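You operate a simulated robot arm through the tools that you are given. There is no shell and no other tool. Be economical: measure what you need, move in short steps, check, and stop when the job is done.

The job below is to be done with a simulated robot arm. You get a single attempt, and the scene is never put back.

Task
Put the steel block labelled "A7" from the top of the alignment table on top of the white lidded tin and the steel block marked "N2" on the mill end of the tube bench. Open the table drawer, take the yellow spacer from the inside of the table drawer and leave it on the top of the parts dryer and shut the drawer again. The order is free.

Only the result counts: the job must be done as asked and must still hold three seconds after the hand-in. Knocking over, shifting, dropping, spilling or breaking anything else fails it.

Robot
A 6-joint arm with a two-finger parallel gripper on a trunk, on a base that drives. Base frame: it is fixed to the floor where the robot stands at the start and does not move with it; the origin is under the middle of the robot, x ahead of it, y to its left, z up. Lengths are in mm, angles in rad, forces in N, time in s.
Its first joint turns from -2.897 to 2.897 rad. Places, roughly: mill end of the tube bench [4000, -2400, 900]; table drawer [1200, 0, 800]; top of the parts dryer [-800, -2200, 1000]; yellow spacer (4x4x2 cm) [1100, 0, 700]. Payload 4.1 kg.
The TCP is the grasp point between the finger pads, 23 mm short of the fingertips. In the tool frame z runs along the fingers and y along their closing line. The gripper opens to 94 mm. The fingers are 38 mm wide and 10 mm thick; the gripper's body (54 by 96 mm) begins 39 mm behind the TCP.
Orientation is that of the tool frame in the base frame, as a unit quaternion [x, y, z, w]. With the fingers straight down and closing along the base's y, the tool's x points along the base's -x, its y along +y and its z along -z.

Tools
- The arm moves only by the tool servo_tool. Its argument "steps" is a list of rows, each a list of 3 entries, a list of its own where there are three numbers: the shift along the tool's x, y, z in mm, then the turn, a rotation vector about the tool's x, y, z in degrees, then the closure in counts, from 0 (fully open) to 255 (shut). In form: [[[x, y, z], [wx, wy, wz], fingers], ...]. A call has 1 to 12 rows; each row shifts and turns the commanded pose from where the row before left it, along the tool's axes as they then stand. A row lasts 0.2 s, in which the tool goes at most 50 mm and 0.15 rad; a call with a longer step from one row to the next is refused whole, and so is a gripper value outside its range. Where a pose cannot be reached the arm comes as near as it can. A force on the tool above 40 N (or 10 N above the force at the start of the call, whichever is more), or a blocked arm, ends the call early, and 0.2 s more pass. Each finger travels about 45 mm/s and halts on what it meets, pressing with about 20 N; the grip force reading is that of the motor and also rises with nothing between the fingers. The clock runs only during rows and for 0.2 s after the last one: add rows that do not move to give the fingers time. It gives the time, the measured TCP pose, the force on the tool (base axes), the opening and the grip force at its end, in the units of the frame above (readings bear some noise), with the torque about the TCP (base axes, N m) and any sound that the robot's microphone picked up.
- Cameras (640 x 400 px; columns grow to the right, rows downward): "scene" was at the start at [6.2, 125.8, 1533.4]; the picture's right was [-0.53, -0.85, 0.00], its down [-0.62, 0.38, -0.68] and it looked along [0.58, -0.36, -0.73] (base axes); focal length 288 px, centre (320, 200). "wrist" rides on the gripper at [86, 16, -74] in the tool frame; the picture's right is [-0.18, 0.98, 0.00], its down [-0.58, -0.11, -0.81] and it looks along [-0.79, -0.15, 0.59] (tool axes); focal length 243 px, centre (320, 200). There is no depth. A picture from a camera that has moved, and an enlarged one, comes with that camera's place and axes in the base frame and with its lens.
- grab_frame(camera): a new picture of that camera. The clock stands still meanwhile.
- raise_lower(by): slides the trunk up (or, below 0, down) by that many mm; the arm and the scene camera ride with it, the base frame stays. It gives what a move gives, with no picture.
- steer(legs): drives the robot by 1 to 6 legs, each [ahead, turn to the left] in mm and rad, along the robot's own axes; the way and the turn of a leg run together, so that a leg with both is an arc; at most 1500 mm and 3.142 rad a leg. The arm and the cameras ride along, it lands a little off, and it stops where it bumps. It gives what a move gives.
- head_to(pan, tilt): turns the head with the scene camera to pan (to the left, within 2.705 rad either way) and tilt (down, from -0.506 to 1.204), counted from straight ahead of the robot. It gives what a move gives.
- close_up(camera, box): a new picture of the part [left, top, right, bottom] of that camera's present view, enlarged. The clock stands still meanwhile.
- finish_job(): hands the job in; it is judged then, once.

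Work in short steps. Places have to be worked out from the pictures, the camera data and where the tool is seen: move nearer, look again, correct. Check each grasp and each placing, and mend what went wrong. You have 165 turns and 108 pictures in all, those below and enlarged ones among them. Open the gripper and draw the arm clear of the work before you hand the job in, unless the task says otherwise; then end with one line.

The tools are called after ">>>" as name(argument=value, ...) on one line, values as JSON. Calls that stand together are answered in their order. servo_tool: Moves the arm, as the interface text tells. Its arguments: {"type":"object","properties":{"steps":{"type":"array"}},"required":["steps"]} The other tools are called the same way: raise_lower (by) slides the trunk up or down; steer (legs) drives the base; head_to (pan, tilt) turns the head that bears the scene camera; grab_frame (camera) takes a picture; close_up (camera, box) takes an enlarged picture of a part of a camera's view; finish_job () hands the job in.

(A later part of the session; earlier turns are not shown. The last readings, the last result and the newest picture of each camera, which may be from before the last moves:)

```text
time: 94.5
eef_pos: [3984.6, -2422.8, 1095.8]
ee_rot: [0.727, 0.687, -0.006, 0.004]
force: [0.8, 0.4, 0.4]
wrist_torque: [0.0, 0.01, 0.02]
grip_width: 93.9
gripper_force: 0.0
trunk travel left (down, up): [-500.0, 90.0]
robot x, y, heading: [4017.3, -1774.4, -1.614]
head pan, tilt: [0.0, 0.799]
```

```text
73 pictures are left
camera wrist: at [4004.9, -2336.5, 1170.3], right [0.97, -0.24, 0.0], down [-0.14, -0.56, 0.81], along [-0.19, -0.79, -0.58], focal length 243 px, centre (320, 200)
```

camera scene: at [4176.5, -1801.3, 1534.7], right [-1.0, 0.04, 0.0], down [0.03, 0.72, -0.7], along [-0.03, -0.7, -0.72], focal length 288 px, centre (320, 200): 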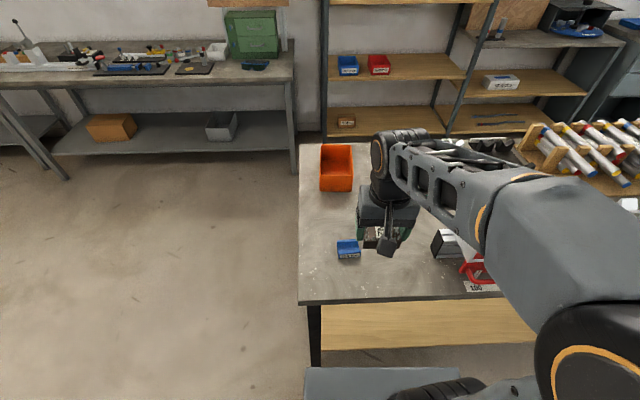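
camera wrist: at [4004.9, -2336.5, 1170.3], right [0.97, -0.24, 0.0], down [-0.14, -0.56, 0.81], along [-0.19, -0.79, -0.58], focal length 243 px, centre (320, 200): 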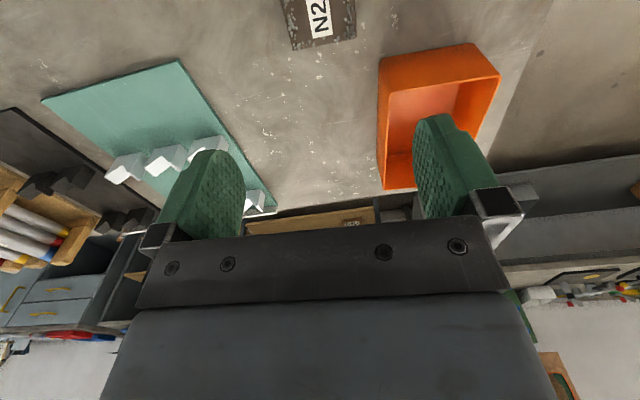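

N2 stands clear on the mill end. I'll retract the arm and drive round to the far (x≈1160) side of the alignment table, where the drawer should be.

>>> servo_tool(steps=[[[40, 5, 0], [0, 0, 0], 0], [[40, 5, 0], [0, 0, 0], 0], [[40, 5, 0], [0, 0, 0], 0], [[40, 5, 0], [0, 0, 0], 0], [[40, 5, 0], [0, 0, 0], 0], [[40, 5, 0], [0, 0, 0], 0], [[40, 5, 0], [0, 0, 0], 0]])

>>> steer(legs=[[-120, 0], [0, -1.53], [1500, 0], [770, 0], [0, -1.571], [700, 0]])

>>> head_to(pan=0.8, tilt=0.5)

>>> grab_frame(camera="scene")

```text
time: 96.1
eef_pos: [4036.7, -2143.4, 1090.4]
ee_rot: [0.727, 0.687, -0.004, 0.005]
force: [0.4, 0.8, 0.0]
wrist_torque: [-0.03, -0.01, -0.01]
grip_width: 94.1
gripper_force: 0.0
trunk travel left (down, up): [-500.0, 90.0]
robot x, y, heading: [4011.5, -1776.4, -1.618]
head pan, tilt: [0.0, 0.799]
```

```text
time: 119.2
eef_pos: [1682.5, -529.1, 1090.2]
ee_rot: [-0.703, 0.711, 0.005, 0.005]
force: [-0.3, 0.1, -0.2]
wrist_torque: [0.0, 0.03, 0.02]
grip_width: 94.0
gripper_force: 0.0
trunk travel left (down, up): [-500.0, 90.0]
robot x, y, heading: [1722.9, -897.1, 1.574]
head pan, tilt: [0.0, 0.799]
```

```text
time: 120.3
eef_pos: [1682.2, -530.0, 1090.6]
ee_rot: [-0.702, 0.712, 0.005, 0.005]
force: [0.4, -1.1, -0.4]
wrist_torque: [0.01, 0.03, -0.02]
grip_width: 94.0
gripper_force: 0.0
trunk travel left (down, up): [-500.0, 90.0]
robot x, y, heading: [1723.5, -897.7, 1.575]
head pan, tilt: [0.799, 0.499]
```

```text
72 pictures are left
camera scene: at [1489.2, -893.5, 1560.7], right [0.7, 0.72, 0.0], down [0.34, -0.33, -0.88], along [-0.63, 0.61, -0.48], focal length 288 px, centre (320, 200)
```

scene: 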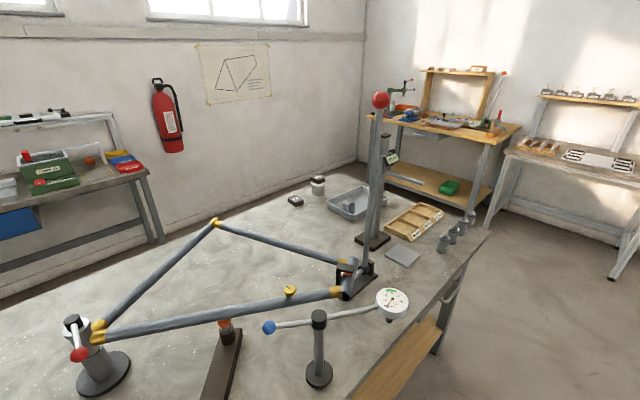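

I'm on the drawer side, with the table edge at x≈1255. I'll drive a little farther and look at the drawer face.

>>> steer(legs=[[0, -0.35], [600, 0], [0, 0.35], [330, 0], [0, 1.571]])

>>> head_to(pan=0.0, tilt=0.8)

>>> grab_frame(camera="scene")

>>> grab_frame(camera="wrist")

```text
time: 131.5
eef_pos: [1540.0, -92.6, 1090.3]
ee_rot: [0.999, 0.035, -0.007, -0.001]
force: [0.3, -0.9, 1.2]
wrist_torque: [0.02, 0.0, -0.04]
grip_width: 94.3
gripper_force: 0.0
trunk travel left (down, up): [-500.0, 90.0]
robot x, y, heading: [1908.6, -20.0, -3.067]
head pan, tilt: [0.799, 0.499]
```

```text
time: 132.6
eef_pos: [1538.8, -91.7, 1090.0]
ee_rot: [0.999, 0.034, -0.006, 0.0]
force: [-1.1, 0.5, -0.3]
wrist_torque: [0.0, 0.01, 0.01]
grip_width: 93.8
gripper_force: 0.1
trunk travel left (down, up): [-500.0, 90.0]
robot x, y, heading: [1900.2, -23.2, -3.058]
head pan, tilt: [0.0, 0.799]
```

```text
71 pictures are left
camera scene: at [1895.3, -188.7, 1534.8], right [-0.08, 1.0, 0.0], down [0.71, 0.06, -0.7], along [-0.69, -0.06, -0.72], focal length 288 px, centre (320, 200)
```

scene: 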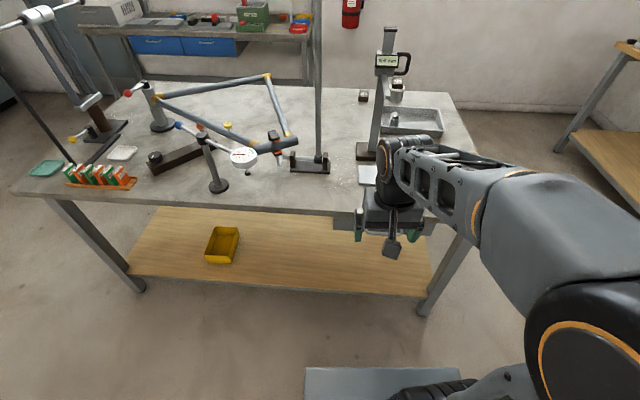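

```text
70 pictures are left
camera wrist: at [1627.7, -102.4, 1164.8], right [-0.11, -0.99, 0.0], down [-0.58, 0.07, 0.81], along [-0.81, 0.09, -0.58], focal length 243 px, centre (320, 200)
```

wrist: 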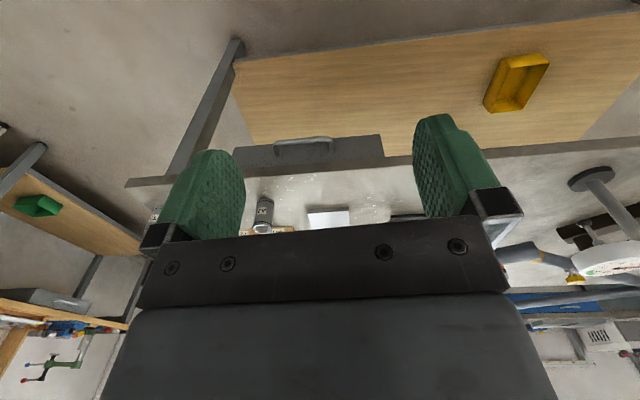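

The wrist view shows the drawer with a bar handle, so I'll enlarge it.

>>> close_up(camera="wrist", box=[220, 100, 400, 220])

>>> close_up(camera="scene", box=[310, 150, 470, 270])

```text
3.33 times, centred on (310, 160) of wrist
camera zoom: at [1627.7, -102.4, 1164.8], right [-0.11, -0.99, 0.0], down [-0.58, 0.07, 0.81], along [-0.81, 0.09, -0.58], focal length 809 px, centre (353, 333)
```

zoom: 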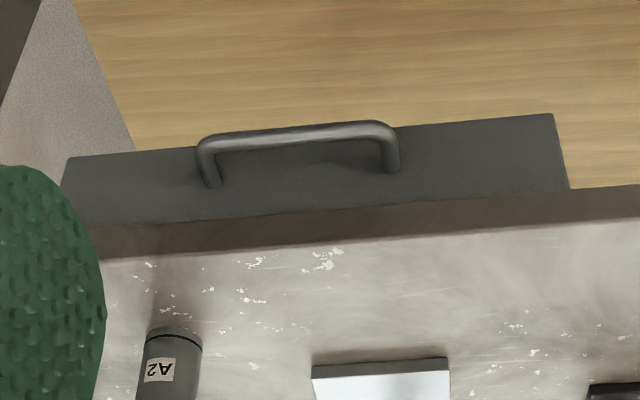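

```text
3.33 times, centred on (390, 210) of scene
camera zoom: at [1895.3, -188.7, 1534.8], right [-0.08, 1.0, 0.0], down [0.71, 0.06, -0.7], along [-0.69, -0.06, -0.72], focal length 958 px, centre (87, 167)
```

zoom: 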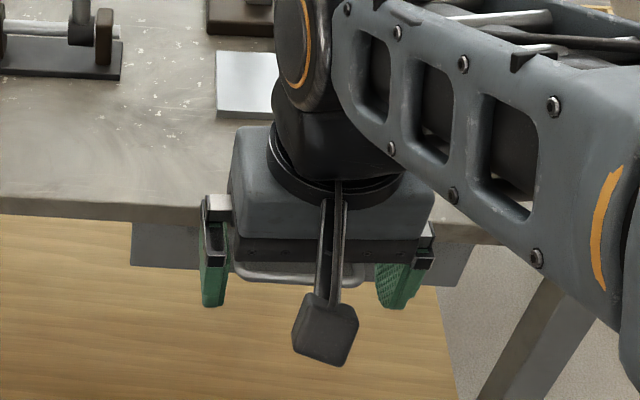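

From the two views, the handle bar is at about (1305,-31,783), some 116 mm long, with the drawer face at x≈1268. I'll grip it nearly horizontally, fingers above and below. First I move forward and yaw the tool 90°.

>>> servo_tool(steps=[[[-40, -15, 0], [0, 0, 0], 0], [[-40, -15, 0], [0, 0, 8.4], 0], [[-40, -15, 0], [0, 0, 8.4], 0], [[0, 0, 0], [0, 0, 8.4], 0], [[0, 0, 0], [0, 0, 8.4], 0], [[0, 0, 0], [0, 0, 8.4], 0], [[0, 0, 0], [0, 0, 8.4], 0], [[0, 0, 0], [0, 0, 8.4], 0], [[0, 0, 0], [0, 0, 8.4], 0], [[0, 0, 0], [0, 0, 8.4], 0], [[0, 0, 0], [0, 0, 8.4], 0]])

```text
time: 135.0
eef_pos: [1418.9, -49.7, 1091.6]
ee_rot: [0.765, -0.644, -0.006, 0.005]
force: [-0.1, 0.0, -0.6]
wrist_torque: [0.01, -0.03, 0.01]
grip_width: 94.0
gripper_force: 0.0
trunk travel left (down, up): [-500.0, 90.0]
robot x, y, heading: [1907.0, -23.8, -3.062]
head pan, tilt: [0.0, 0.799]
```

Yaw is about 80° done. I'll finish it and pitch the tool forward by 75°.

>>> servo_tool(steps=[[[0, 0, 0], [0, 0, 5], 0], [[0, 0, 0], [0, 0, 4.8], 0], [[0, 0, 0], [-8.4, 0, 0], 0], [[0, 0, 0], [-8.4, 0, 0], 0], [[0, 0, 0], [-8.4, 0, 0], 0], [[0, 0, 0], [-8.4, 0, 0], 0], [[0, 0, 0], [-8.4, 0, 0], 0], [[0, 0, 0], [-8.4, 0, 0], 0], [[0, 0, 0], [-8.4, 0, 0], 0], [[0, 0, 0], [-8.4, 0, 0], 0], [[0, 0, 0], [-8.4, 0, 0], 0]])

>>> grab_frame(camera="scene")

>>> grab_frame(camera="wrist")

```text
time: 137.4
eef_pos: [1420.3, -50.3, 1091.3]
ee_rot: [0.557, -0.555, -0.436, 0.438]
force: [-0.2, 0.5, -0.2]
wrist_torque: [0.03, -0.04, -0.01]
grip_width: 94.0
gripper_force: 0.1
out of reach, approached as far as the arm can: row 9
trunk travel left (down, up): [-500.0, 90.0]
robot x, y, heading: [1903.1, -26.0, -3.057]
head pan, tilt: [0.0, 0.799]
```

```text
67 pictures are left
camera scene: at [1895.2, -188.8, 1534.7], right [-0.08, 1.0, 0.0], down [0.71, 0.06, -0.7], along [-0.69, -0.06, -0.72], focal length 288 px, centre (320, 200)
```

scene: 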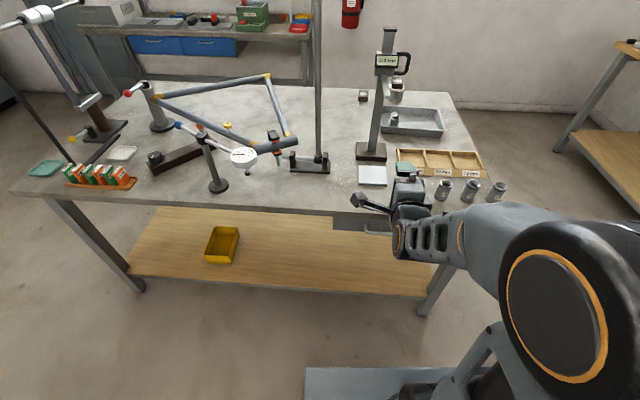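

```text
66 pictures are left
camera wrist: at [1488.1, -136.3, 1125.5], right [-0.23, 0.18, 0.96], down [0.81, 0.58, 0.08], along [-0.54, 0.79, -0.28], focal length 243 px, centre (320, 200)
```

wrist: 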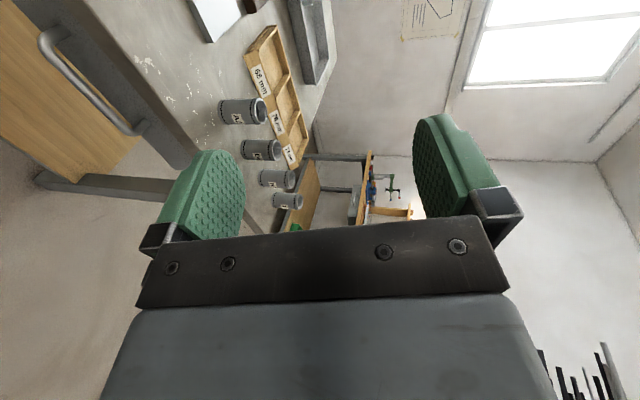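

The tool is now pitched about 76° with its closing line vertical, and the handle is visible at the upper left. I'll enlarge it to refine its place.

>>> close_up(camera="wrist", box=[0, 0, 240, 200])

>>> close_up(camera="scene", box=[310, 160, 470, 270])

```text
2.00 times, centred on (120, 100) of wrist
camera zoom: at [1488.1, -136.3, 1125.5], right [-0.23, 0.18, 0.96], down [0.81, 0.58, 0.08], along [-0.54, 0.79, -0.28], focal length 485 px, centre (720, 400)
```

zoom: 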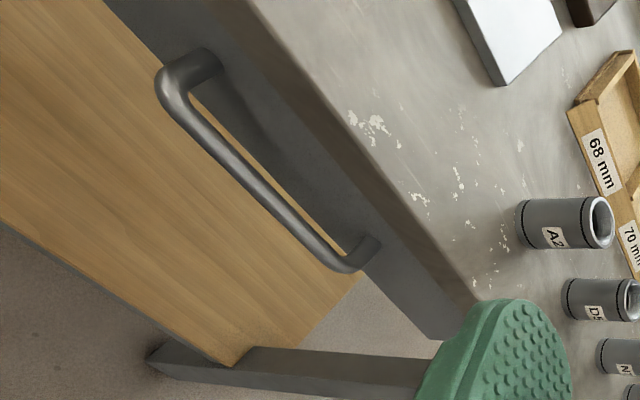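

```text
3.64 times, centred on (390, 215) of scene
camera zoom: at [1895.2, -188.8, 1534.7], right [-0.08, 1.0, 0.0], down [0.71, 0.06, -0.7], along [-0.69, -0.06, -0.72], focal length 1045 px, centre (66, 146)
```

zoom: 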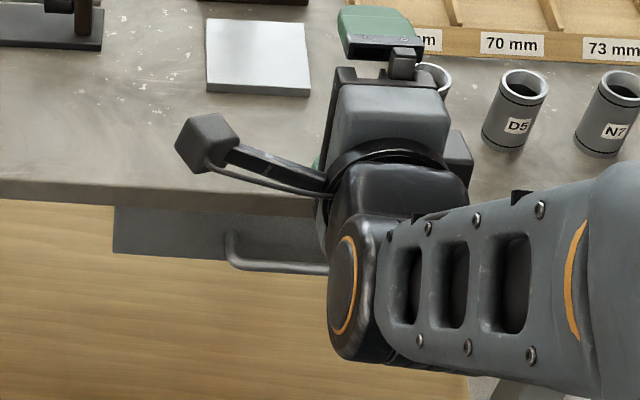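

A closer fix puts the bar at z≈773, x≈1291 and y from -88 to 33, with the face at x≈1262. I'll lower to a standoff in front of it with the fingers half closed.

>>> servo_tool(steps=[[[-2.6, -36.6, 14], [0, 0, 0], 60], [[-2.6, -36.6, 14], [0, 0, 0], 140], [[-2.6, -36.6, 14], [0, 0, 0], 140], [[-2.6, -36.6, 14], [0, 0, 0], 140], [[-2.6, -36.6, 14], [0, 0, 0], 140], [[-2.6, -36.6, 14], [0, 0, 0], 140], [[-2.6, -36.6, 14], [0, 0, 0], 140], [[-2.6, -36.6, 14], [0, 0, 0], 140]])

>>> grab_frame(camera="wrist")

>>> close_up(camera="scene", box=[280, 160, 480, 300])

```text
time: 139.2
eef_pos: [1375.9, -29.8, 781.8]
ee_rot: [0.556, -0.555, -0.436, 0.438]
force: [0.2, -1.0, -0.2]
wrist_torque: [-0.01, -0.01, -0.01]
grip_width: 42.4
gripper_force: 0.1
trunk travel left (down, up): [-500.0, 90.0]
robot x, y, heading: [1901.8, -24.6, -3.063]
head pan, tilt: [0.0, 0.799]
```

```text
63 pictures are left
camera wrist: at [1445.2, -115.7, 816.5], right [-0.23, 0.18, 0.96], down [0.81, 0.58, 0.08], along [-0.54, 0.79, -0.28], focal length 243 px, centre (320, 200)
```

wrist: 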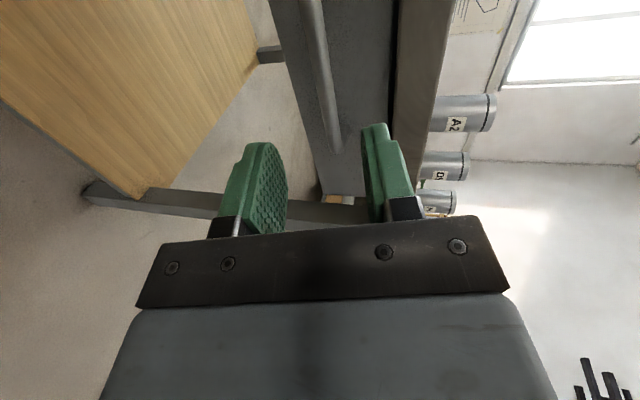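

```text
2.86 times, centred on (380, 230) of scene
camera zoom: at [1895.2, -188.5, 1534.8], right [-0.08, 1.0, 0.0], down [0.71, 0.06, -0.7], along [-0.69, -0.06, -0.72], focal length 821 px, centre (149, 114)
```

zoom: 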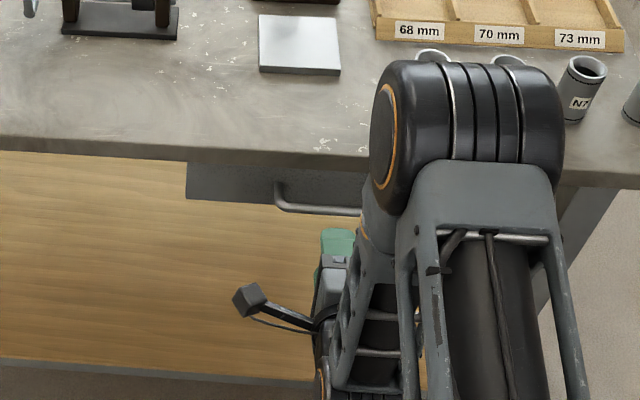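

The refined bar position is x≈1286, z≈766. I'll align and advance most of the way, then check.

>>> servo_tool(steps=[[[0, 5, 20], [0, 0, 0], 140], [[0, 0, 20], [0, 0, 0], 140], [[0, 0, 15], [0, 0, 0], 140]])

>>> grab_frame(camera="wrist")

```text
time: 140.0
eef_pos: [1322.7, -29.9, 773.3]
ee_rot: [0.557, -0.556, -0.435, 0.438]
force: [-0.8, 0.4, 0.5]
wrist_torque: [-0.04, 0.04, 0.01]
grip_width: 42.5
gripper_force: 0.1
trunk travel left (down, up): [-500.0, 90.0]
robot x, y, heading: [1903.1, -26.6, -3.061]
head pan, tilt: [0.0, 0.799]
```

```text
61 pictures are left
camera wrist: at [1391.8, -115.3, 806.9], right [-0.23, 0.18, 0.95], down [0.81, 0.58, 0.08], along [-0.54, 0.79, -0.28], focal length 243 px, centre (320, 200)
```

wrist: 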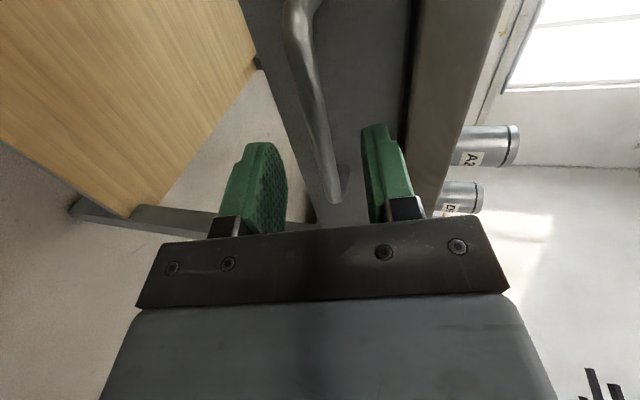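

The bar fits x≈1288, z≈767 and lies between the finger planes. I'll advance 28 mm and close on it.

>>> servo_tool(steps=[[[0, 2, 14], [0, 0, 0], 140], [[0, 0, 14], [0, 0, 0], 140], [[0, 0, 0], [0, 0, 0], 190], [[0, 0, 0], [0, 0, 0], 255], [[0, 0, 0], [0, 0, 0], 255], [[0, 0, 0], [0, 0, 0], 255]])

>>> grab_frame(camera="wrist")

```text
time: 141.4
eef_pos: [1296.3, -28.7, 766.0]
ee_rot: [0.557, -0.557, -0.434, 0.436]
force: [3.0, 0.9, -17.8]
wrist_torque: [0.59, -0.14, 0.11]
grip_width: 11.7
gripper_force: 44.9
trunk travel left (down, up): [-500.0, 90.0]
robot x, y, heading: [1898.5, -24.7, -3.055]
head pan, tilt: [0.0, 0.799]
```

```text
60 pictures are left
camera wrist: at [1365.0, -115.3, 801.2], right [-0.24, 0.18, 0.95], down [0.81, 0.58, 0.09], along [-0.54, 0.79, -0.29], focal length 243 px, centre (320, 200)
```

wrist: 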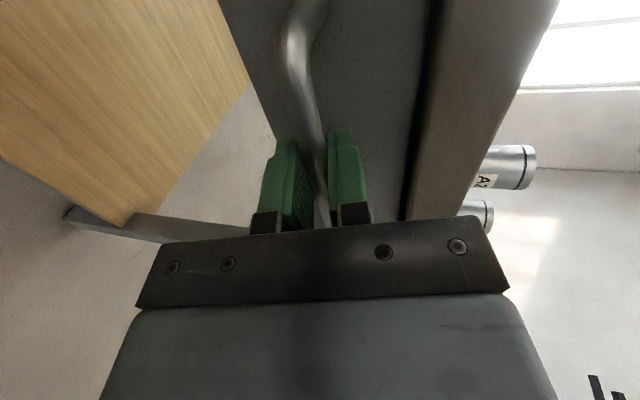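

The bar is gripped (11.7 mm, 45 N). I'll relieve the slight vertical load and pull straight out along +x with the arm.

>>> servo_tool(steps=[[[0, -2, 0], [0, 0, 0], 255], [[0, -4.8, -19.4], [0, 0, 0], 255], [[0, -4.8, -19.4], [0, 0, 0], 255], [[0, -4.8, -19.4], [0, 0, 0], 255], [[0, -4.8, -19.4], [0, 0, 0], 255], [[0, -4.8, -19.4], [0, 0, 0], 255]])

>>> grab_frame(camera="scene")

```text
time: 142.8
eef_pos: [1397.4, -29.3, 767.7]
ee_rot: [0.556, -0.555, -0.436, 0.439]
force: [1.6, 4.8, -3.4]
wrist_torque: [0.7, -0.1, 0.15]
grip_width: 11.6
gripper_force: 44.8
trunk travel left (down, up): [-500.0, 90.0]
robot x, y, heading: [1905.3, -22.0, -3.06]
head pan, tilt: [0.0, 0.799]
```

```text
59 pictures are left
camera scene: at [1895.0, -188.1, 1534.9], right [-0.08, 1.0, 0.0], down [0.71, 0.06, -0.7], along [-0.69, -0.06, -0.72], focal length 288 px, centre (320, 200)
```

scene: 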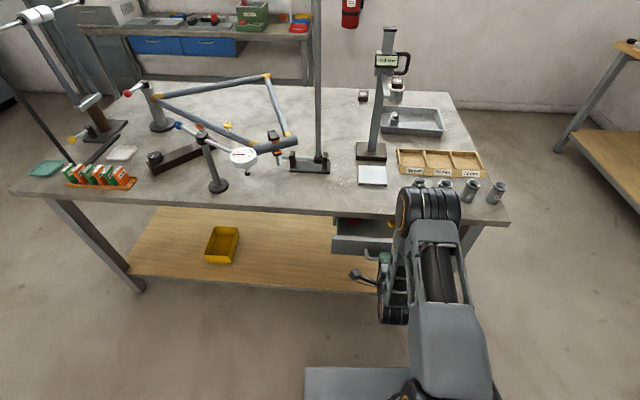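

The drawer slides freely and is open 100 mm, with a red and a yellow thing showing inside. I'll go on pulling with the arm.

>>> servo_tool(steps=[[[0, -4.8, -19.4], [0, 0, 0], 255], [[0, -4.8, -19.4], [0, 0, 0], 255], [[0, -4.8, -19.4], [0, 0, 0], 255], [[0, -4.8, -19.4], [0, 0, 0], 255], [[0, -4.8, -19.4], [0, 0, 0], 255], [[0, -4.8, -19.4], [0, 0, 0], 255]])

>>> close_up(camera="scene", box=[300, 180, 460, 300])

```text
time: 144.2
eef_pos: [1517.3, -29.6, 766.1]
ee_rot: [0.556, -0.552, -0.437, 0.441]
force: [1.0, -10.0, 35.5]
wrist_torque: [0.61, 0.23, -0.43]
grip_width: 11.6
gripper_force: 45.1
trunk travel left (down, up): [-500.0, 90.0]
robot x, y, heading: [1903.1, -23.2, -3.051]
head pan, tilt: [0.0, 0.799]
```

```text
3.33 times, centred on (380, 240) of scene
camera zoom: at [1897.7, -189.7, 1535.0], right [-0.08, 1.0, 0.0], down [0.71, 0.06, -0.7], along [-0.7, -0.06, -0.72], focal length 958 px, centre (120, 67)
```

zoom: 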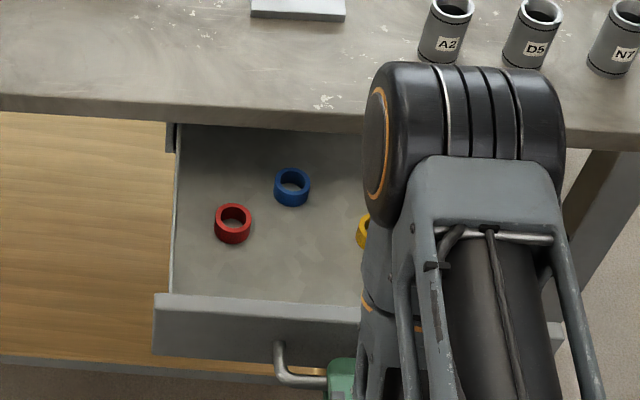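

The drawer is open 220 mm and shows red, blue and yellow rings, the yellow one near (1338,9). I'll relieve the load, release the handle and back the base 60 mm.

>>> servo_tool(steps=[[[0, 2, 0], [0, 0, 0], 255], [[0, 0, 0], [0, 0, 0], 190], [[0, 0, 0], [0, 0, 0], 140], [[0, 0, 0], [0, 0, 0], 140], [[0, 0, 0], [0, 0, 0], 140]])

>>> steer(legs=[[-65, 0]])

>>> grab_frame(camera="scene")

>>> grab_frame(camera="wrist")

```text
time: 145.4
eef_pos: [1514.7, -28.2, 766.4]
ee_rot: [0.556, -0.555, -0.436, 0.438]
force: [0.1, 0.8, -0.1]
wrist_torque: [0.01, -0.02, 0.03]
grip_width: 42.4
gripper_force: 0.2
trunk travel left (down, up): [-500.0, 90.0]
robot x, y, heading: [1903.4, -22.5, -3.054]
head pan, tilt: [0.0, 0.799]
```

```text
time: 146.4
eef_pos: [1580.6, -22.5, 766.0]
ee_rot: [0.556, -0.555, -0.436, 0.439]
force: [0.2, 0.1, 0.2]
wrist_torque: [-0.01, -0.01, -0.02]
grip_width: 42.1
gripper_force: 0.1
trunk travel left (down, up): [-500.0, 90.0]
robot x, y, heading: [1970.1, -13.9, -3.061]
head pan, tilt: [0.0, 0.799]
```

```text
57 pictures are left
camera scene: at [1959.9, -183.3, 1534.8], right [-0.08, 1.0, 0.0], down [0.71, 0.06, -0.7], along [-0.69, -0.06, -0.72], focal length 288 px, centre (320, 200)
```

scene: 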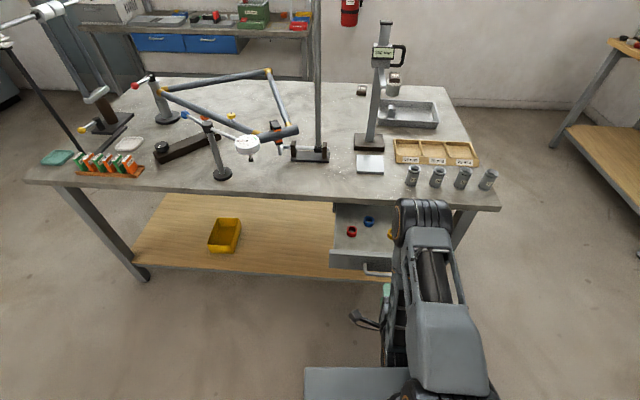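

```text
56 pictures are left
camera wrist: at [1648.9, -109.3, 800.3], right [-0.23, 0.18, 0.95], down [0.81, 0.58, 0.08], along [-0.54, 0.79, -0.28], focal length 243 px, centre (320, 200)
```

wrist: 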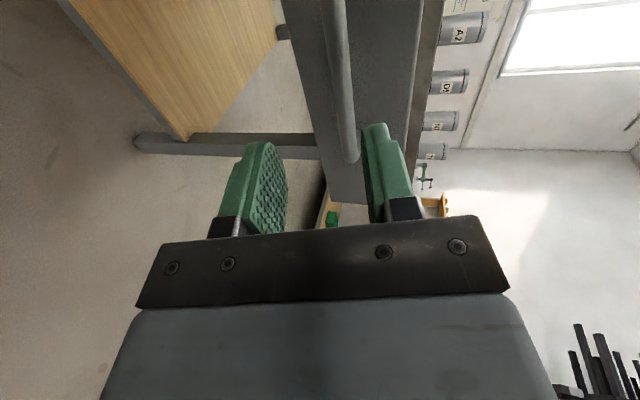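

The hand is clear of the handle and the drawer stayed open. I'll raise the hand and bring it forward.

>>> servo_tool(steps=[[[0, 37, -9], [0, 0, 0], 140], [[0, 37, -9], [0, 0, 0], 140], [[0, 37, -9], [0, 0, 0], 100], [[0, 37, -9], [0, 0, 0], 60], [[0, 36, 22], [0, 0, 0], 0], [[0, 36, 22], [0, 0, 0], 0], [[0, 36, 22], [0, 0, 0], 0], [[0, 36, 22], [0, 0, 0], 0]])

>>> servo_tool(steps=[[[0, 0, 0], [8.4, 0, 0], 0], [[0, 0, 0], [8.4, 0, 0], 0], [[0, 0, 0], [8.4, 0, 0], 0], [[0, 0, 0], [8.4, 0, 0], 0], [[0, 0, 0], [8.4, 0, 0], 0], [[0, 0, 0], [8.4, 0, 0], 0], [[0, 0, 0], [8.4, 0, 0], 0], [[0, 0, 0], [8.4, 0, 0], 0], [[0, 0, 0], [8.6, 0, 0], 0]])

>>> grab_frame(camera="wrist")

>>> grab_frame(camera="scene")

```text
time: 148.2
eef_pos: [1412.5, -24.2, 994.7]
ee_rot: [0.557, -0.555, -0.436, 0.439]
force: [-0.5, 0.2, -0.6]
wrist_torque: [-0.02, 0.01, -0.01]
grip_width: 93.9
gripper_force: 0.1
out of reach, approached as far as the arm can: row 2, 3, 4
trunk travel left (down, up): [-500.0, 90.0]
robot x, y, heading: [1969.8, -15.9, -3.062]
head pan, tilt: [0.0, 0.799]
```

```text
time: 150.2
eef_pos: [1412.0, -24.3, 994.3]
ee_rot: [0.709, -0.706, -0.002, 0.004]
force: [0.4, 0.6, 0.5]
wrist_torque: [-0.03, -0.02, 0.02]
grip_width: 94.1
gripper_force: 0.1
trunk travel left (down, up): [-500.0, 90.0]
robot x, y, heading: [1968.9, -17.1, -3.062]
head pan, tilt: [0.0, 0.799]
```

```text
55 pictures are left
camera wrist: at [1396.1, -109.4, 1069.0], right [-0.98, 0.18, 0.01], down [0.11, 0.58, 0.8], along [0.14, 0.79, -0.59], focal length 243 px, centre (320, 200)
```

wrist: 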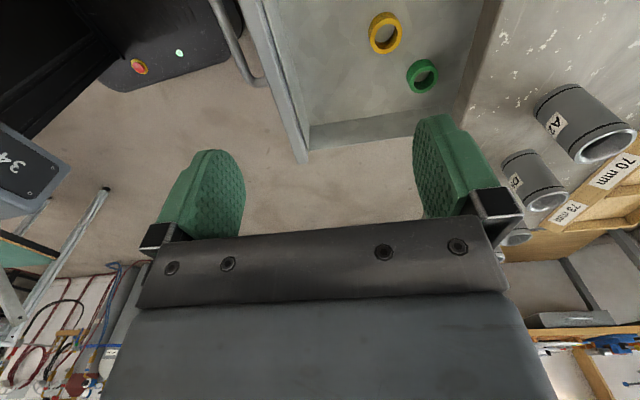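

```text
54 pictures are left
camera scene: at [1959.4, -183.3, 1534.7], right [-0.08, 1.0, 0.0], down [0.71, 0.06, -0.7], along [-0.69, -0.06, -0.72], focal length 288 px, centre (320, 200)
```

scene: 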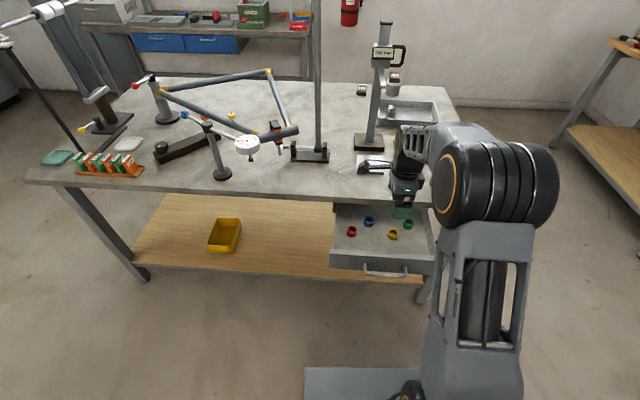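

Yellow is at about (1343,7), with green near (1297,63) and blue near (1310,-70). I'll move above yellow with the fingers at about 62 mm and check.

>>> servo_tool(steps=[[[-10, 23, 10], [0, 0, 0], 40], [[-10, 23, 10], [0, 0, 0], 86], [[-11, 23, 10], [0, 0, 0], 86], [[0, 0, 35], [0, 0, 0], 86], [[0, 0, 35], [0, 0, 0], 86], [[0, 0, 25], [0, 0, 0], 86]])

>>> grab_frame(camera="wrist")

```text
time: 151.6
eef_pos: [1342.2, 7.8, 868.4]
ee_rot: [0.708, -0.706, -0.003, 0.005]
force: [0.3, -0.3, 0.2]
wrist_torque: [-0.02, 0.0, -0.04]
grip_width: 62.4
gripper_force: 0.1
trunk travel left (down, up): [-500.0, 90.0]
robot x, y, heading: [1964.1, -17.5, -3.063]
head pan, tilt: [0.0, 0.799]
```

```text
53 pictures are left
camera wrist: at [1326.1, -78.8, 945.3], right [-0.98, 0.18, 0.01], down [0.12, 0.58, 0.8], along [0.14, 0.79, -0.59], focal length 243 px, centre (320, 200)
```

wrist: 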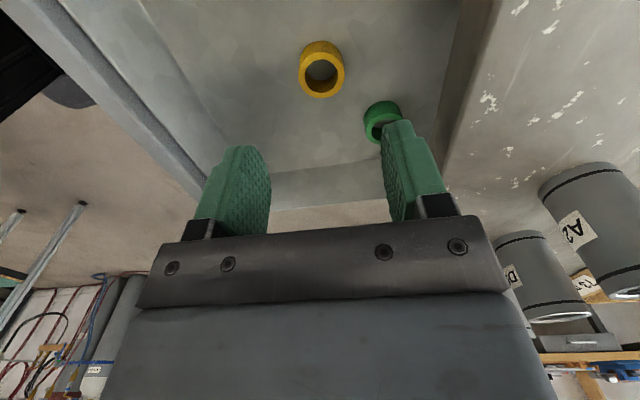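

The ring is centred under the tool. I'll lower 45 mm and recheck.

>>> servo_tool(steps=[[[0, 0, 25], [0, 0, 0], 86], [[0, 0, 20], [0, 0, 0], 86]])

>>> grab_frame(camera="wrist")

```text
time: 152.2
eef_pos: [1341.8, 4.7, 822.1]
ee_rot: [0.708, -0.706, -0.003, 0.004]
force: [0.0, -0.6, -0.5]
wrist_torque: [0.01, -0.01, 0.0]
grip_width: 62.1
gripper_force: 0.1
trunk travel left (down, up): [-500.0, 90.0]
robot x, y, heading: [1970.2, -18.8, -3.058]
head pan, tilt: [0.0, 0.799]
```

```text
52 pictures are left
camera wrist: at [1327.3, -81.3, 897.6], right [-0.98, 0.18, 0.01], down [0.12, 0.58, 0.8], along [0.14, 0.79, -0.59], focal length 243 px, centre (320, 200)
```

wrist: 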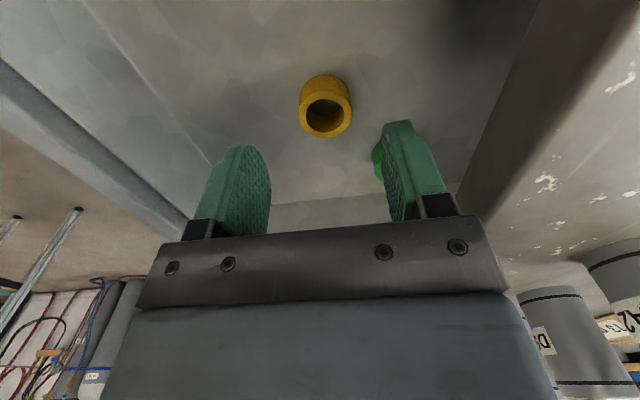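

The ring top is at z≈769. I'll descend to TCP 778 and grip.

>>> servo_tool(steps=[[[0, 3, 22], [0, 0, 0], 86], [[0, 0, 22], [0, 0, 0], 86], [[0, 0, 0], [0, 0, 0], 140], [[0, 0, 0], [0, 0, 0], 255], [[0, 0, 0], [0, 0, 0], 255], [[0, 0, 0], [0, 0, 0], 255]])

>>> grab_frame(camera="wrist")

```text
time: 153.6
eef_pos: [1341.6, 3.8, 780.3]
ee_rot: [0.708, -0.706, -0.003, 0.004]
force: [-0.5, -0.3, -0.1]
wrist_torque: [0.02, -0.03, -0.01]
grip_width: 0.0
gripper_force: 20.1
trunk travel left (down, up): [-500.0, 90.0]
robot x, y, heading: [1965.5, -16.7, -3.063]
head pan, tilt: [0.0, 0.799]
```

```text
51 pictures are left
camera wrist: at [1325.0, -81.8, 856.1], right [-0.98, 0.18, 0.01], down [0.12, 0.58, 0.8], along [0.14, 0.79, -0.59], focal length 243 px, centre (320, 200)
```

wrist: 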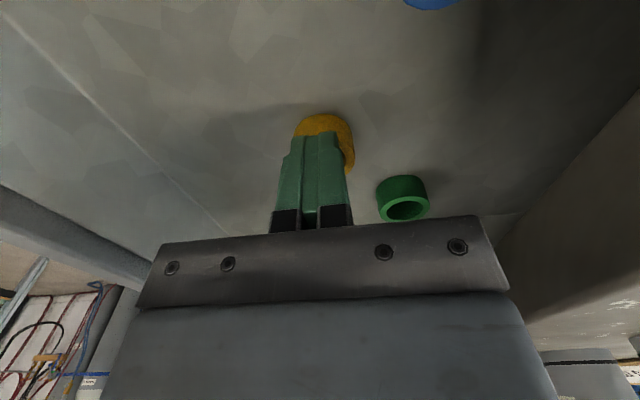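

The fingers closed above the ring. Taking it as 40 mm wide, its top is nearer z≈733 and its centre near (1341,24). I'll rise, open, shift and look again.

>>> servo_tool(steps=[[[0, 0, -30], [0, 0, 0], 255], [[-19, 0, 0], [0, 0, 0], 100], [[0, 0, 0], [0, 0, 0], 86], [[0, 0, 0], [0, 0, 0], 86], [[0, 0, 0], [0, 0, 0], 86]])

>>> close_up(camera="wrist", box=[200, 40, 440, 240])

>>> close_up(camera="scene", box=[320, 180, 460, 300])

```text
time: 154.8
eef_pos: [1340.5, 23.1, 809.9]
ee_rot: [0.709, -0.706, -0.004, 0.004]
force: [0.2, -0.2, 0.6]
wrist_torque: [0.01, -0.02, -0.01]
grip_width: 62.2
gripper_force: 0.0
trunk travel left (down, up): [-500.0, 90.0]
robot x, y, heading: [1965.4, -14.1, -3.062]
head pan, tilt: [0.0, 0.799]
```

```text
2.00 times, centred on (320, 140) of wrist
camera zoom: at [1324.0, -62.8, 885.3], right [-0.98, 0.18, 0.01], down [0.12, 0.58, 0.8], along [0.14, 0.79, -0.59], focal length 485 px, centre (320, 320)
```

zoom: 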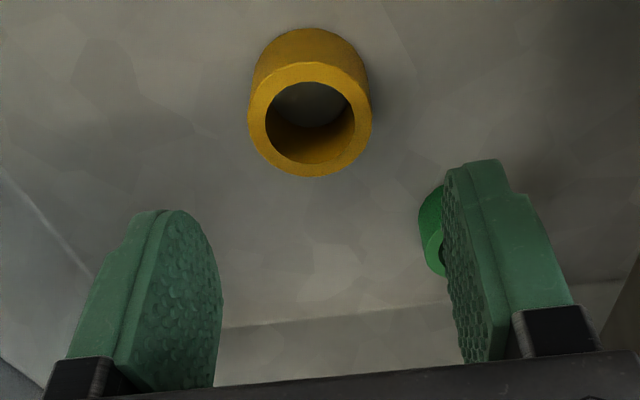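

```text
3.33 times, centred on (390, 240) of scene
camera zoom: at [1959.7, -183.2, 1534.7], right [-0.08, 1.0, 0.0], down [0.71, 0.06, -0.7], along [-0.69, -0.06, -0.72], focal length 958 px, centre (87, 67)
```

zoom: 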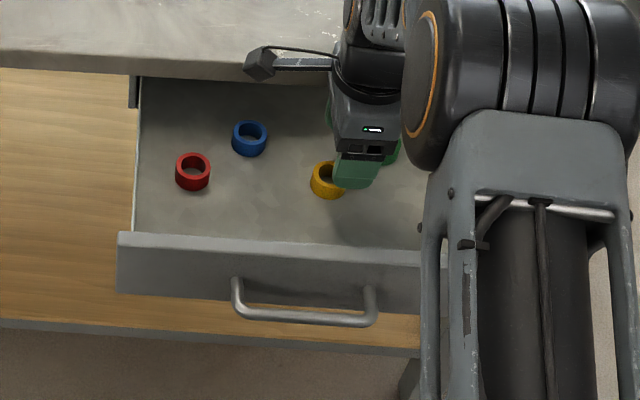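

The ring is centred under the TCP, top at about 742. I'll descend to TCP 752 and grip.

>>> servo_tool(steps=[[[0, 0, 25], [0, 0, 0], 86], [[0, 0, 20], [0, 0, 0], 86], [[0, 0, 13], [0, 0, 0], 86], [[0, 0, 0], [0, 0, 0], 140], [[0, 0, 0], [0, 0, 0], 255], [[0, 0, 0], [0, 0, 0], 255], [[0, 0, 0], [0, 0, 0], 255]])

>>> grab_frame(camera="wrist")

```text
time: 155.7
eef_pos: [1332.7, 24.1, 760.7]
ee_rot: [0.709, -0.705, -0.01, 0.01]
force: [-3.1, -1.1, 17.7]
wrist_torque: [-0.03, -0.5, -0.05]
grip_width: 41.2
gripper_force: 0.0
trunk travel left (down, up): [-500.0, 90.0]
robot x, y, heading: [1964.1, -17.0, -3.056]
head pan, tilt: [0.0, 0.799]
stopped in row 4: the force on the tool passed its limit (the readings are from after the stop); the commanded pose is now the measured one
```

```text
48 pictures are left
camera wrist: at [1318.5, -62.7, 836.7], right [-0.98, 0.18, 0.03], down [0.13, 0.58, 0.8], along [0.13, 0.79, -0.6], focal length 243 px, centre (320, 200)
```

wrist: 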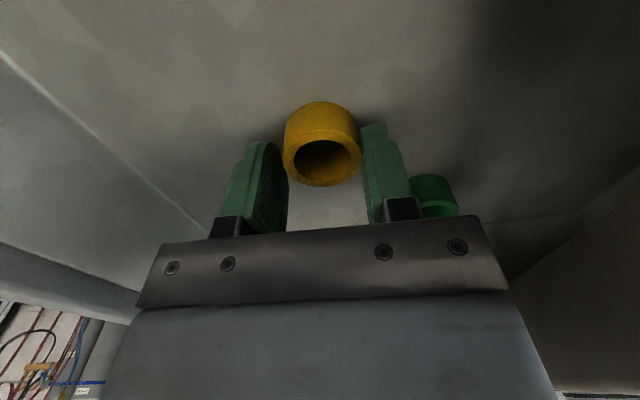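

The fingers are now at 41 mm, around the ring. I'll rise a couple of mm to relieve the contact and close fully.

>>> servo_tool(steps=[[[0, 0, -1], [0, 0, 0], 200], [[0, 0, 0], [0, 0, 0], 255], [[0, 0, 0], [0, 0, 0], 255], [[0, 0, 0], [0, 0, 0], 255]])

```text
time: 156.7
eef_pos: [1334.7, 22.4, 760.9]
ee_rot: [0.708, -0.706, -0.009, 0.008]
force: [-2.6, -1.9, 26.5]
wrist_torque: [0.0, -0.66, 0.03]
grip_width: 34.7
gripper_force: 19.9
trunk travel left (down, up): [-500.0, 90.0]
robot x, y, heading: [1964.0, -17.8, -3.06]
head pan, tilt: [0.0, 0.799]
```

The ring is gripped (34.7 mm, 20 N), and the upward force shows the tips on the drawer floor. I'll lift slowly and check.

>>> servo_tool(steps=[[[0, 0, -5], [0, 0, 0], 255], [[0, 0, -20], [0, 0, 0], 255], [[0, 0, -40], [0, 0, 0], 255], [[0, 0, -40], [0, 0, 0], 255], [[0, 0, -40], [0, 0, 0], 255], [[0, 0, -40], [0, 0, 0], 255]])

>>> grab_frame(camera="wrist")

>>> close_up(camera="scene", box=[320, 180, 460, 300])

```text
time: 158.1
eef_pos: [1337.7, 23.2, 944.2]
ee_rot: [0.708, -0.706, -0.007, 0.007]
force: [0.2, -0.2, 0.4]
wrist_torque: [0.01, 0.01, -0.03]
grip_width: 34.6
gripper_force: 20.0
trunk travel left (down, up): [-500.0, 90.0]
robot x, y, heading: [1966.7, -17.7, -3.061]
head pan, tilt: [0.0, 0.799]
```

```text
47 pictures are left
camera wrist: at [1323.5, -63.6, 1019.3], right [-0.98, 0.18, 0.02], down [0.12, 0.58, 0.8], along [0.13, 0.79, -0.59], focal length 243 px, centre (320, 200)
```

wrist: 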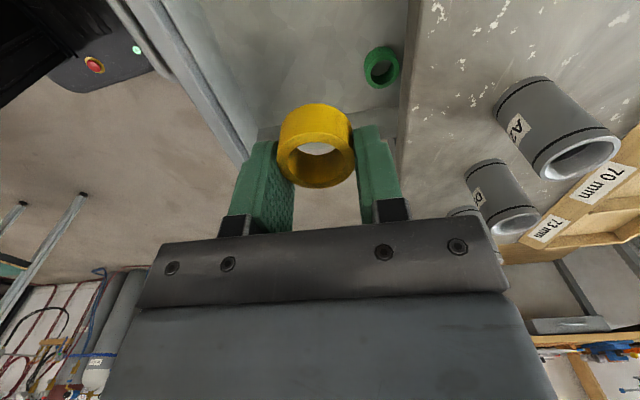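

```text
3.33 times, centred on (390, 240) of scene
camera zoom: at [1959.9, -183.3, 1534.7], right [-0.08, 1.0, 0.0], down [0.71, 0.06, -0.7], along [-0.69, -0.06, -0.72], focal length 958 px, centre (87, 67)
```

zoom: 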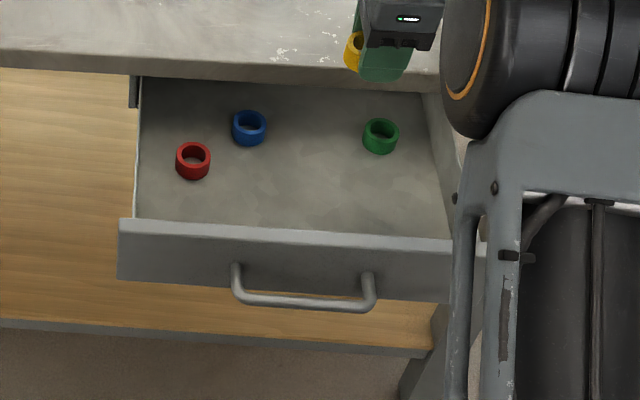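

The yellow ring is held. To shut the drawer I'll move back past the handle, yaw the tool back, and push the handle bar with the finger sides while holding the ring.

>>> servo_tool(steps=[[[0, -46, 0], [0, 0, 0], 255], [[0, -46, 0], [0, 0, 0], 255], [[0, -46, 0], [0, 0, 0], 255], [[0, -46, 0], [0, 0, 0], 255], [[0, -46, 0], [0, 0, 0], 255]])

>>> servo_tool(steps=[[[0, 0, 0], [0, 0, -8.5], 255], [[0, 0, 0], [0, 0, -8.5], 255], [[0, 0, 0], [0, 0, -8.5], 255], [[0, 0, 0], [0, 0, -8.5], 255], [[0, 0, 0], [0, 0, -8.5], 255], [[0, 0, 0], [0, 0, -8.5], 255], [[0, 0, 0], [0, 0, -8.5], 255], [[0, 0, 0], [0, 0, -8.5], 255], [[0, 0, 0], [0, 0, -8.5], 255], [[0, 0, 0], [0, 0, -8.5], 255], [[0, 0, 0], [0, 0, -5], 255]])

>>> grab_frame(camera="wrist")

```text
time: 159.3
eef_pos: [1570.2, 25.0, 938.5]
ee_rot: [0.707, -0.707, -0.007, 0.007]
force: [0.5, -0.5, -0.7]
wrist_torque: [0.03, -0.01, 0.01]
grip_width: 34.8
gripper_force: 19.9
trunk travel left (down, up): [-500.0, 90.0]
robot x, y, heading: [1966.7, -16.6, -3.06]
head pan, tilt: [0.0, 0.799]
```

```text
time: 161.7
eef_pos: [1567.8, 24.0, 938.1]
ee_rot: [1.0, 0.002, -0.011, 0.0]
force: [0.6, -1.0, -0.2]
wrist_torque: [0.04, -0.03, 0.0]
grip_width: 34.4
gripper_force: 19.7
trunk travel left (down, up): [-500.0, 90.0]
robot x, y, heading: [1968.1, -17.9, -3.061]
head pan, tilt: [0.0, 0.799]
```

```text
45 pictures are left
camera wrist: at [1656.4, 9.3, 1012.5], right [-0.18, -0.98, 0.0], down [-0.57, 0.11, 0.82], along [-0.81, 0.14, -0.58], focal length 243 px, centre (320, 200)
```

wrist: 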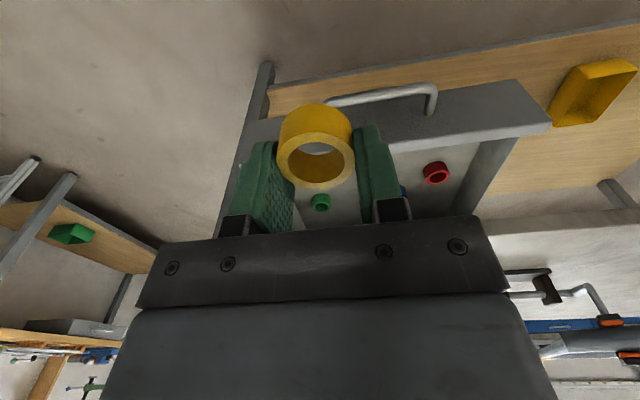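

I'll centre on the handle (y≈-29) and descend behind the bar to TCP z≈752, so that the fingers touch the bar above the ring.

>>> servo_tool(steps=[[[0, 27, 0], [0, 0, 0], 255], [[0, 27, 0], [0, 0, 0], 255], [[0, 0, 45], [0, 0, 0], 255], [[0, 0, 45], [0, 0, 0], 255], [[0, 0, 45], [0, 0, 0], 255], [[0, 0, 35], [0, 0, 0], 255], [[0, 0, 16], [0, 0, 0], 255]])

>>> grab_frame(camera="wrist")

>>> close_up(camera="scene", box=[300, 180, 500, 340])

```text
time: 163.3
eef_pos: [1563.3, -29.5, 752.4]
ee_rot: [1.0, 0.001, -0.011, 0.0]
force: [0.2, 0.3, 0.6]
wrist_torque: [0.01, 0.01, -0.01]
grip_width: 34.6
gripper_force: 19.8
trunk travel left (down, up): [-500.0, 90.0]
robot x, y, heading: [1970.4, -17.2, -3.06]
head pan, tilt: [0.0, 0.799]
```

```text
44 pictures are left
camera wrist: at [1652.0, -44.6, 825.8], right [-0.18, -0.98, 0.0], down [-0.56, 0.11, 0.82], along [-0.8, 0.15, -0.58], focal length 243 px, centre (320, 200)
```

wrist: 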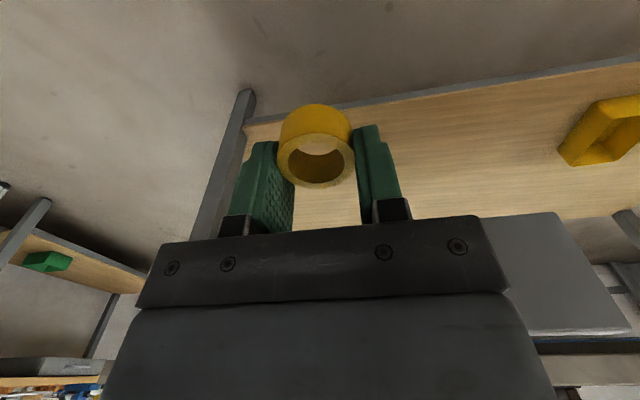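

```text
2.50 times, centred on (400, 260) of scene
camera zoom: at [1959.6, -183.3, 1534.8], right [-0.08, 1.0, 0.0], down [0.71, 0.06, -0.7], along [-0.69, -0.06, -0.72], focal length 719 px, centre (120, 50)
```

zoom: 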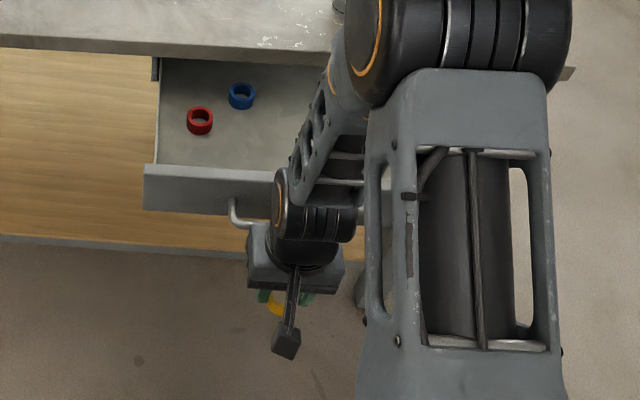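

I'll push toward -x in 20 mm steps and stop short of fully shut to check.

>>> servo_tool(steps=[[[-20, 0, 0], [0, 0, 0], 255], [[-20, 0, 0], [0, 0, 0], 255], [[-20, 0, 0], [0, 0, 0], 255], [[-20, 0, 0], [0, 0, 0], 255], [[-20, 0, 0], [0, 0, 0], 255], [[-20, 0, 0], [0, 0, 0], 255], [[-20, 0, 0], [0, 0, 0], 255], [[-20, 0, 0], [0, 0, 0], 255], [[-20, 0, 0], [0, 0, 0], 255], [[-20, 0, 0], [0, 0, 0], 255]])

>>> close_up(camera="scene", box=[300, 180, 500, 340])

>>> grab_frame(camera="wrist")

```text
time: 165.5
eef_pos: [1364.0, -28.5, 755.8]
ee_rot: [1.0, 0.002, -0.01, 0.001]
force: [0.0, 0.5, -0.1]
wrist_torque: [0.01, 0.03, 0.01]
grip_width: 34.7
gripper_force: 19.9
trunk travel left (down, up): [-500.0, 90.0]
robot x, y, heading: [1969.7, -17.1, -3.061]
head pan, tilt: [0.0, 0.799]
```

```text
2.50 times, centred on (400, 260) of scene
camera zoom: at [1959.4, -183.2, 1534.7], right [-0.08, 1.0, 0.0], down [0.71, 0.06, -0.7], along [-0.69, -0.06, -0.72], focal length 719 px, centre (120, 50)
```

zoom: 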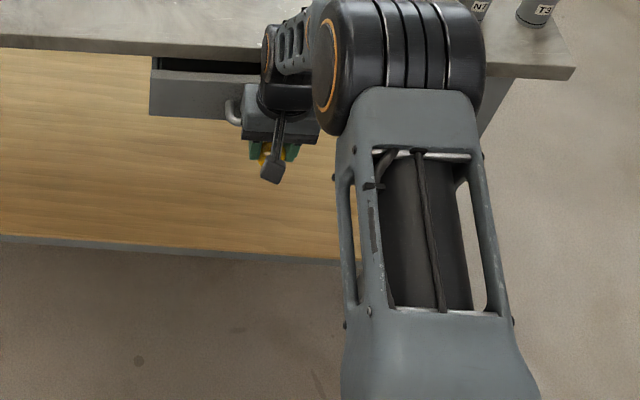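

```text
41 pictures are left
camera wrist: at [1452.7, -44.5, 828.9], right [-0.18, -0.98, 0.0], down [-0.57, 0.11, 0.82], along [-0.8, 0.15, -0.58], focal length 243 px, centre (320, 200)
```

wrist: 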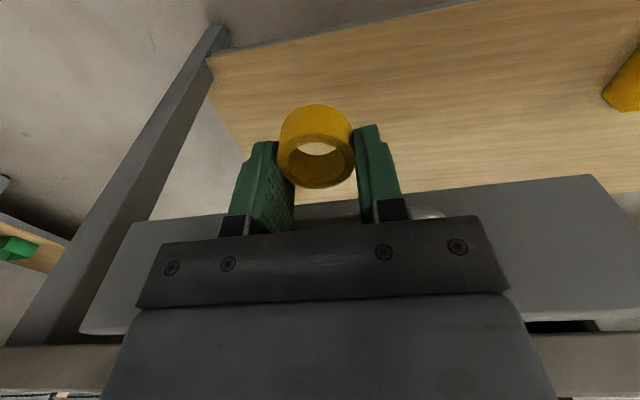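

The drawer is nearly shut. I'll go on in small steps until it meets its stop.

>>> servo_tool(steps=[[[-10, 0, 0], [0, 0, 0], 255], [[-10, 0, 0], [0, 0, 0], 255], [[-10, 0, 0], [0, 0, 0], 255], [[-8, 0, 0], [0, 0, 0], 255], [[-6, 0, 0], [0, 0, 0], 255], [[-4, 0, 0], [0, 0, 0], 255], [[-4, 0, 0], [0, 0, 0], 255]])

>>> close_up(camera="scene", box=[300, 180, 460, 300])

```text
time: 167.1
eef_pos: [1317.3, -28.4, 757.4]
ee_rot: [1.0, 0.001, -0.008, -0.001]
force: [31.1, 0.3, 6.5]
wrist_torque: [0.18, 1.92, -0.45]
grip_width: 34.5
gripper_force: 19.6
trunk travel left (down, up): [-500.0, 90.0]
robot x, y, heading: [1966.1, -14.7, -3.064]
head pan, tilt: [0.0, 0.799]
```

```text
3.33 times, centred on (380, 240) of scene
camera zoom: at [1964.2, -183.4, 1534.9], right [-0.08, 1.0, 0.0], down [0.71, 0.06, -0.7], along [-0.7, -0.06, -0.71], focal length 958 px, centre (120, 67)
```

zoom: 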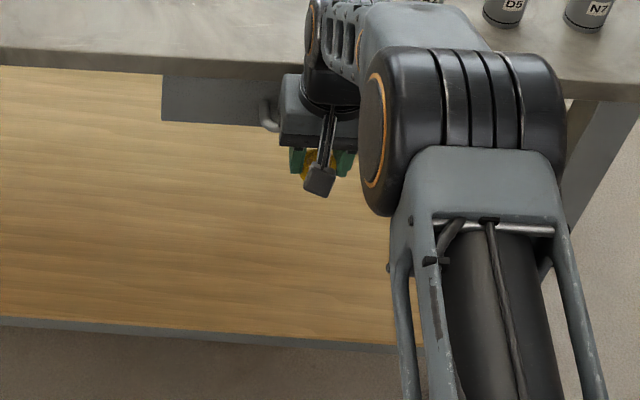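

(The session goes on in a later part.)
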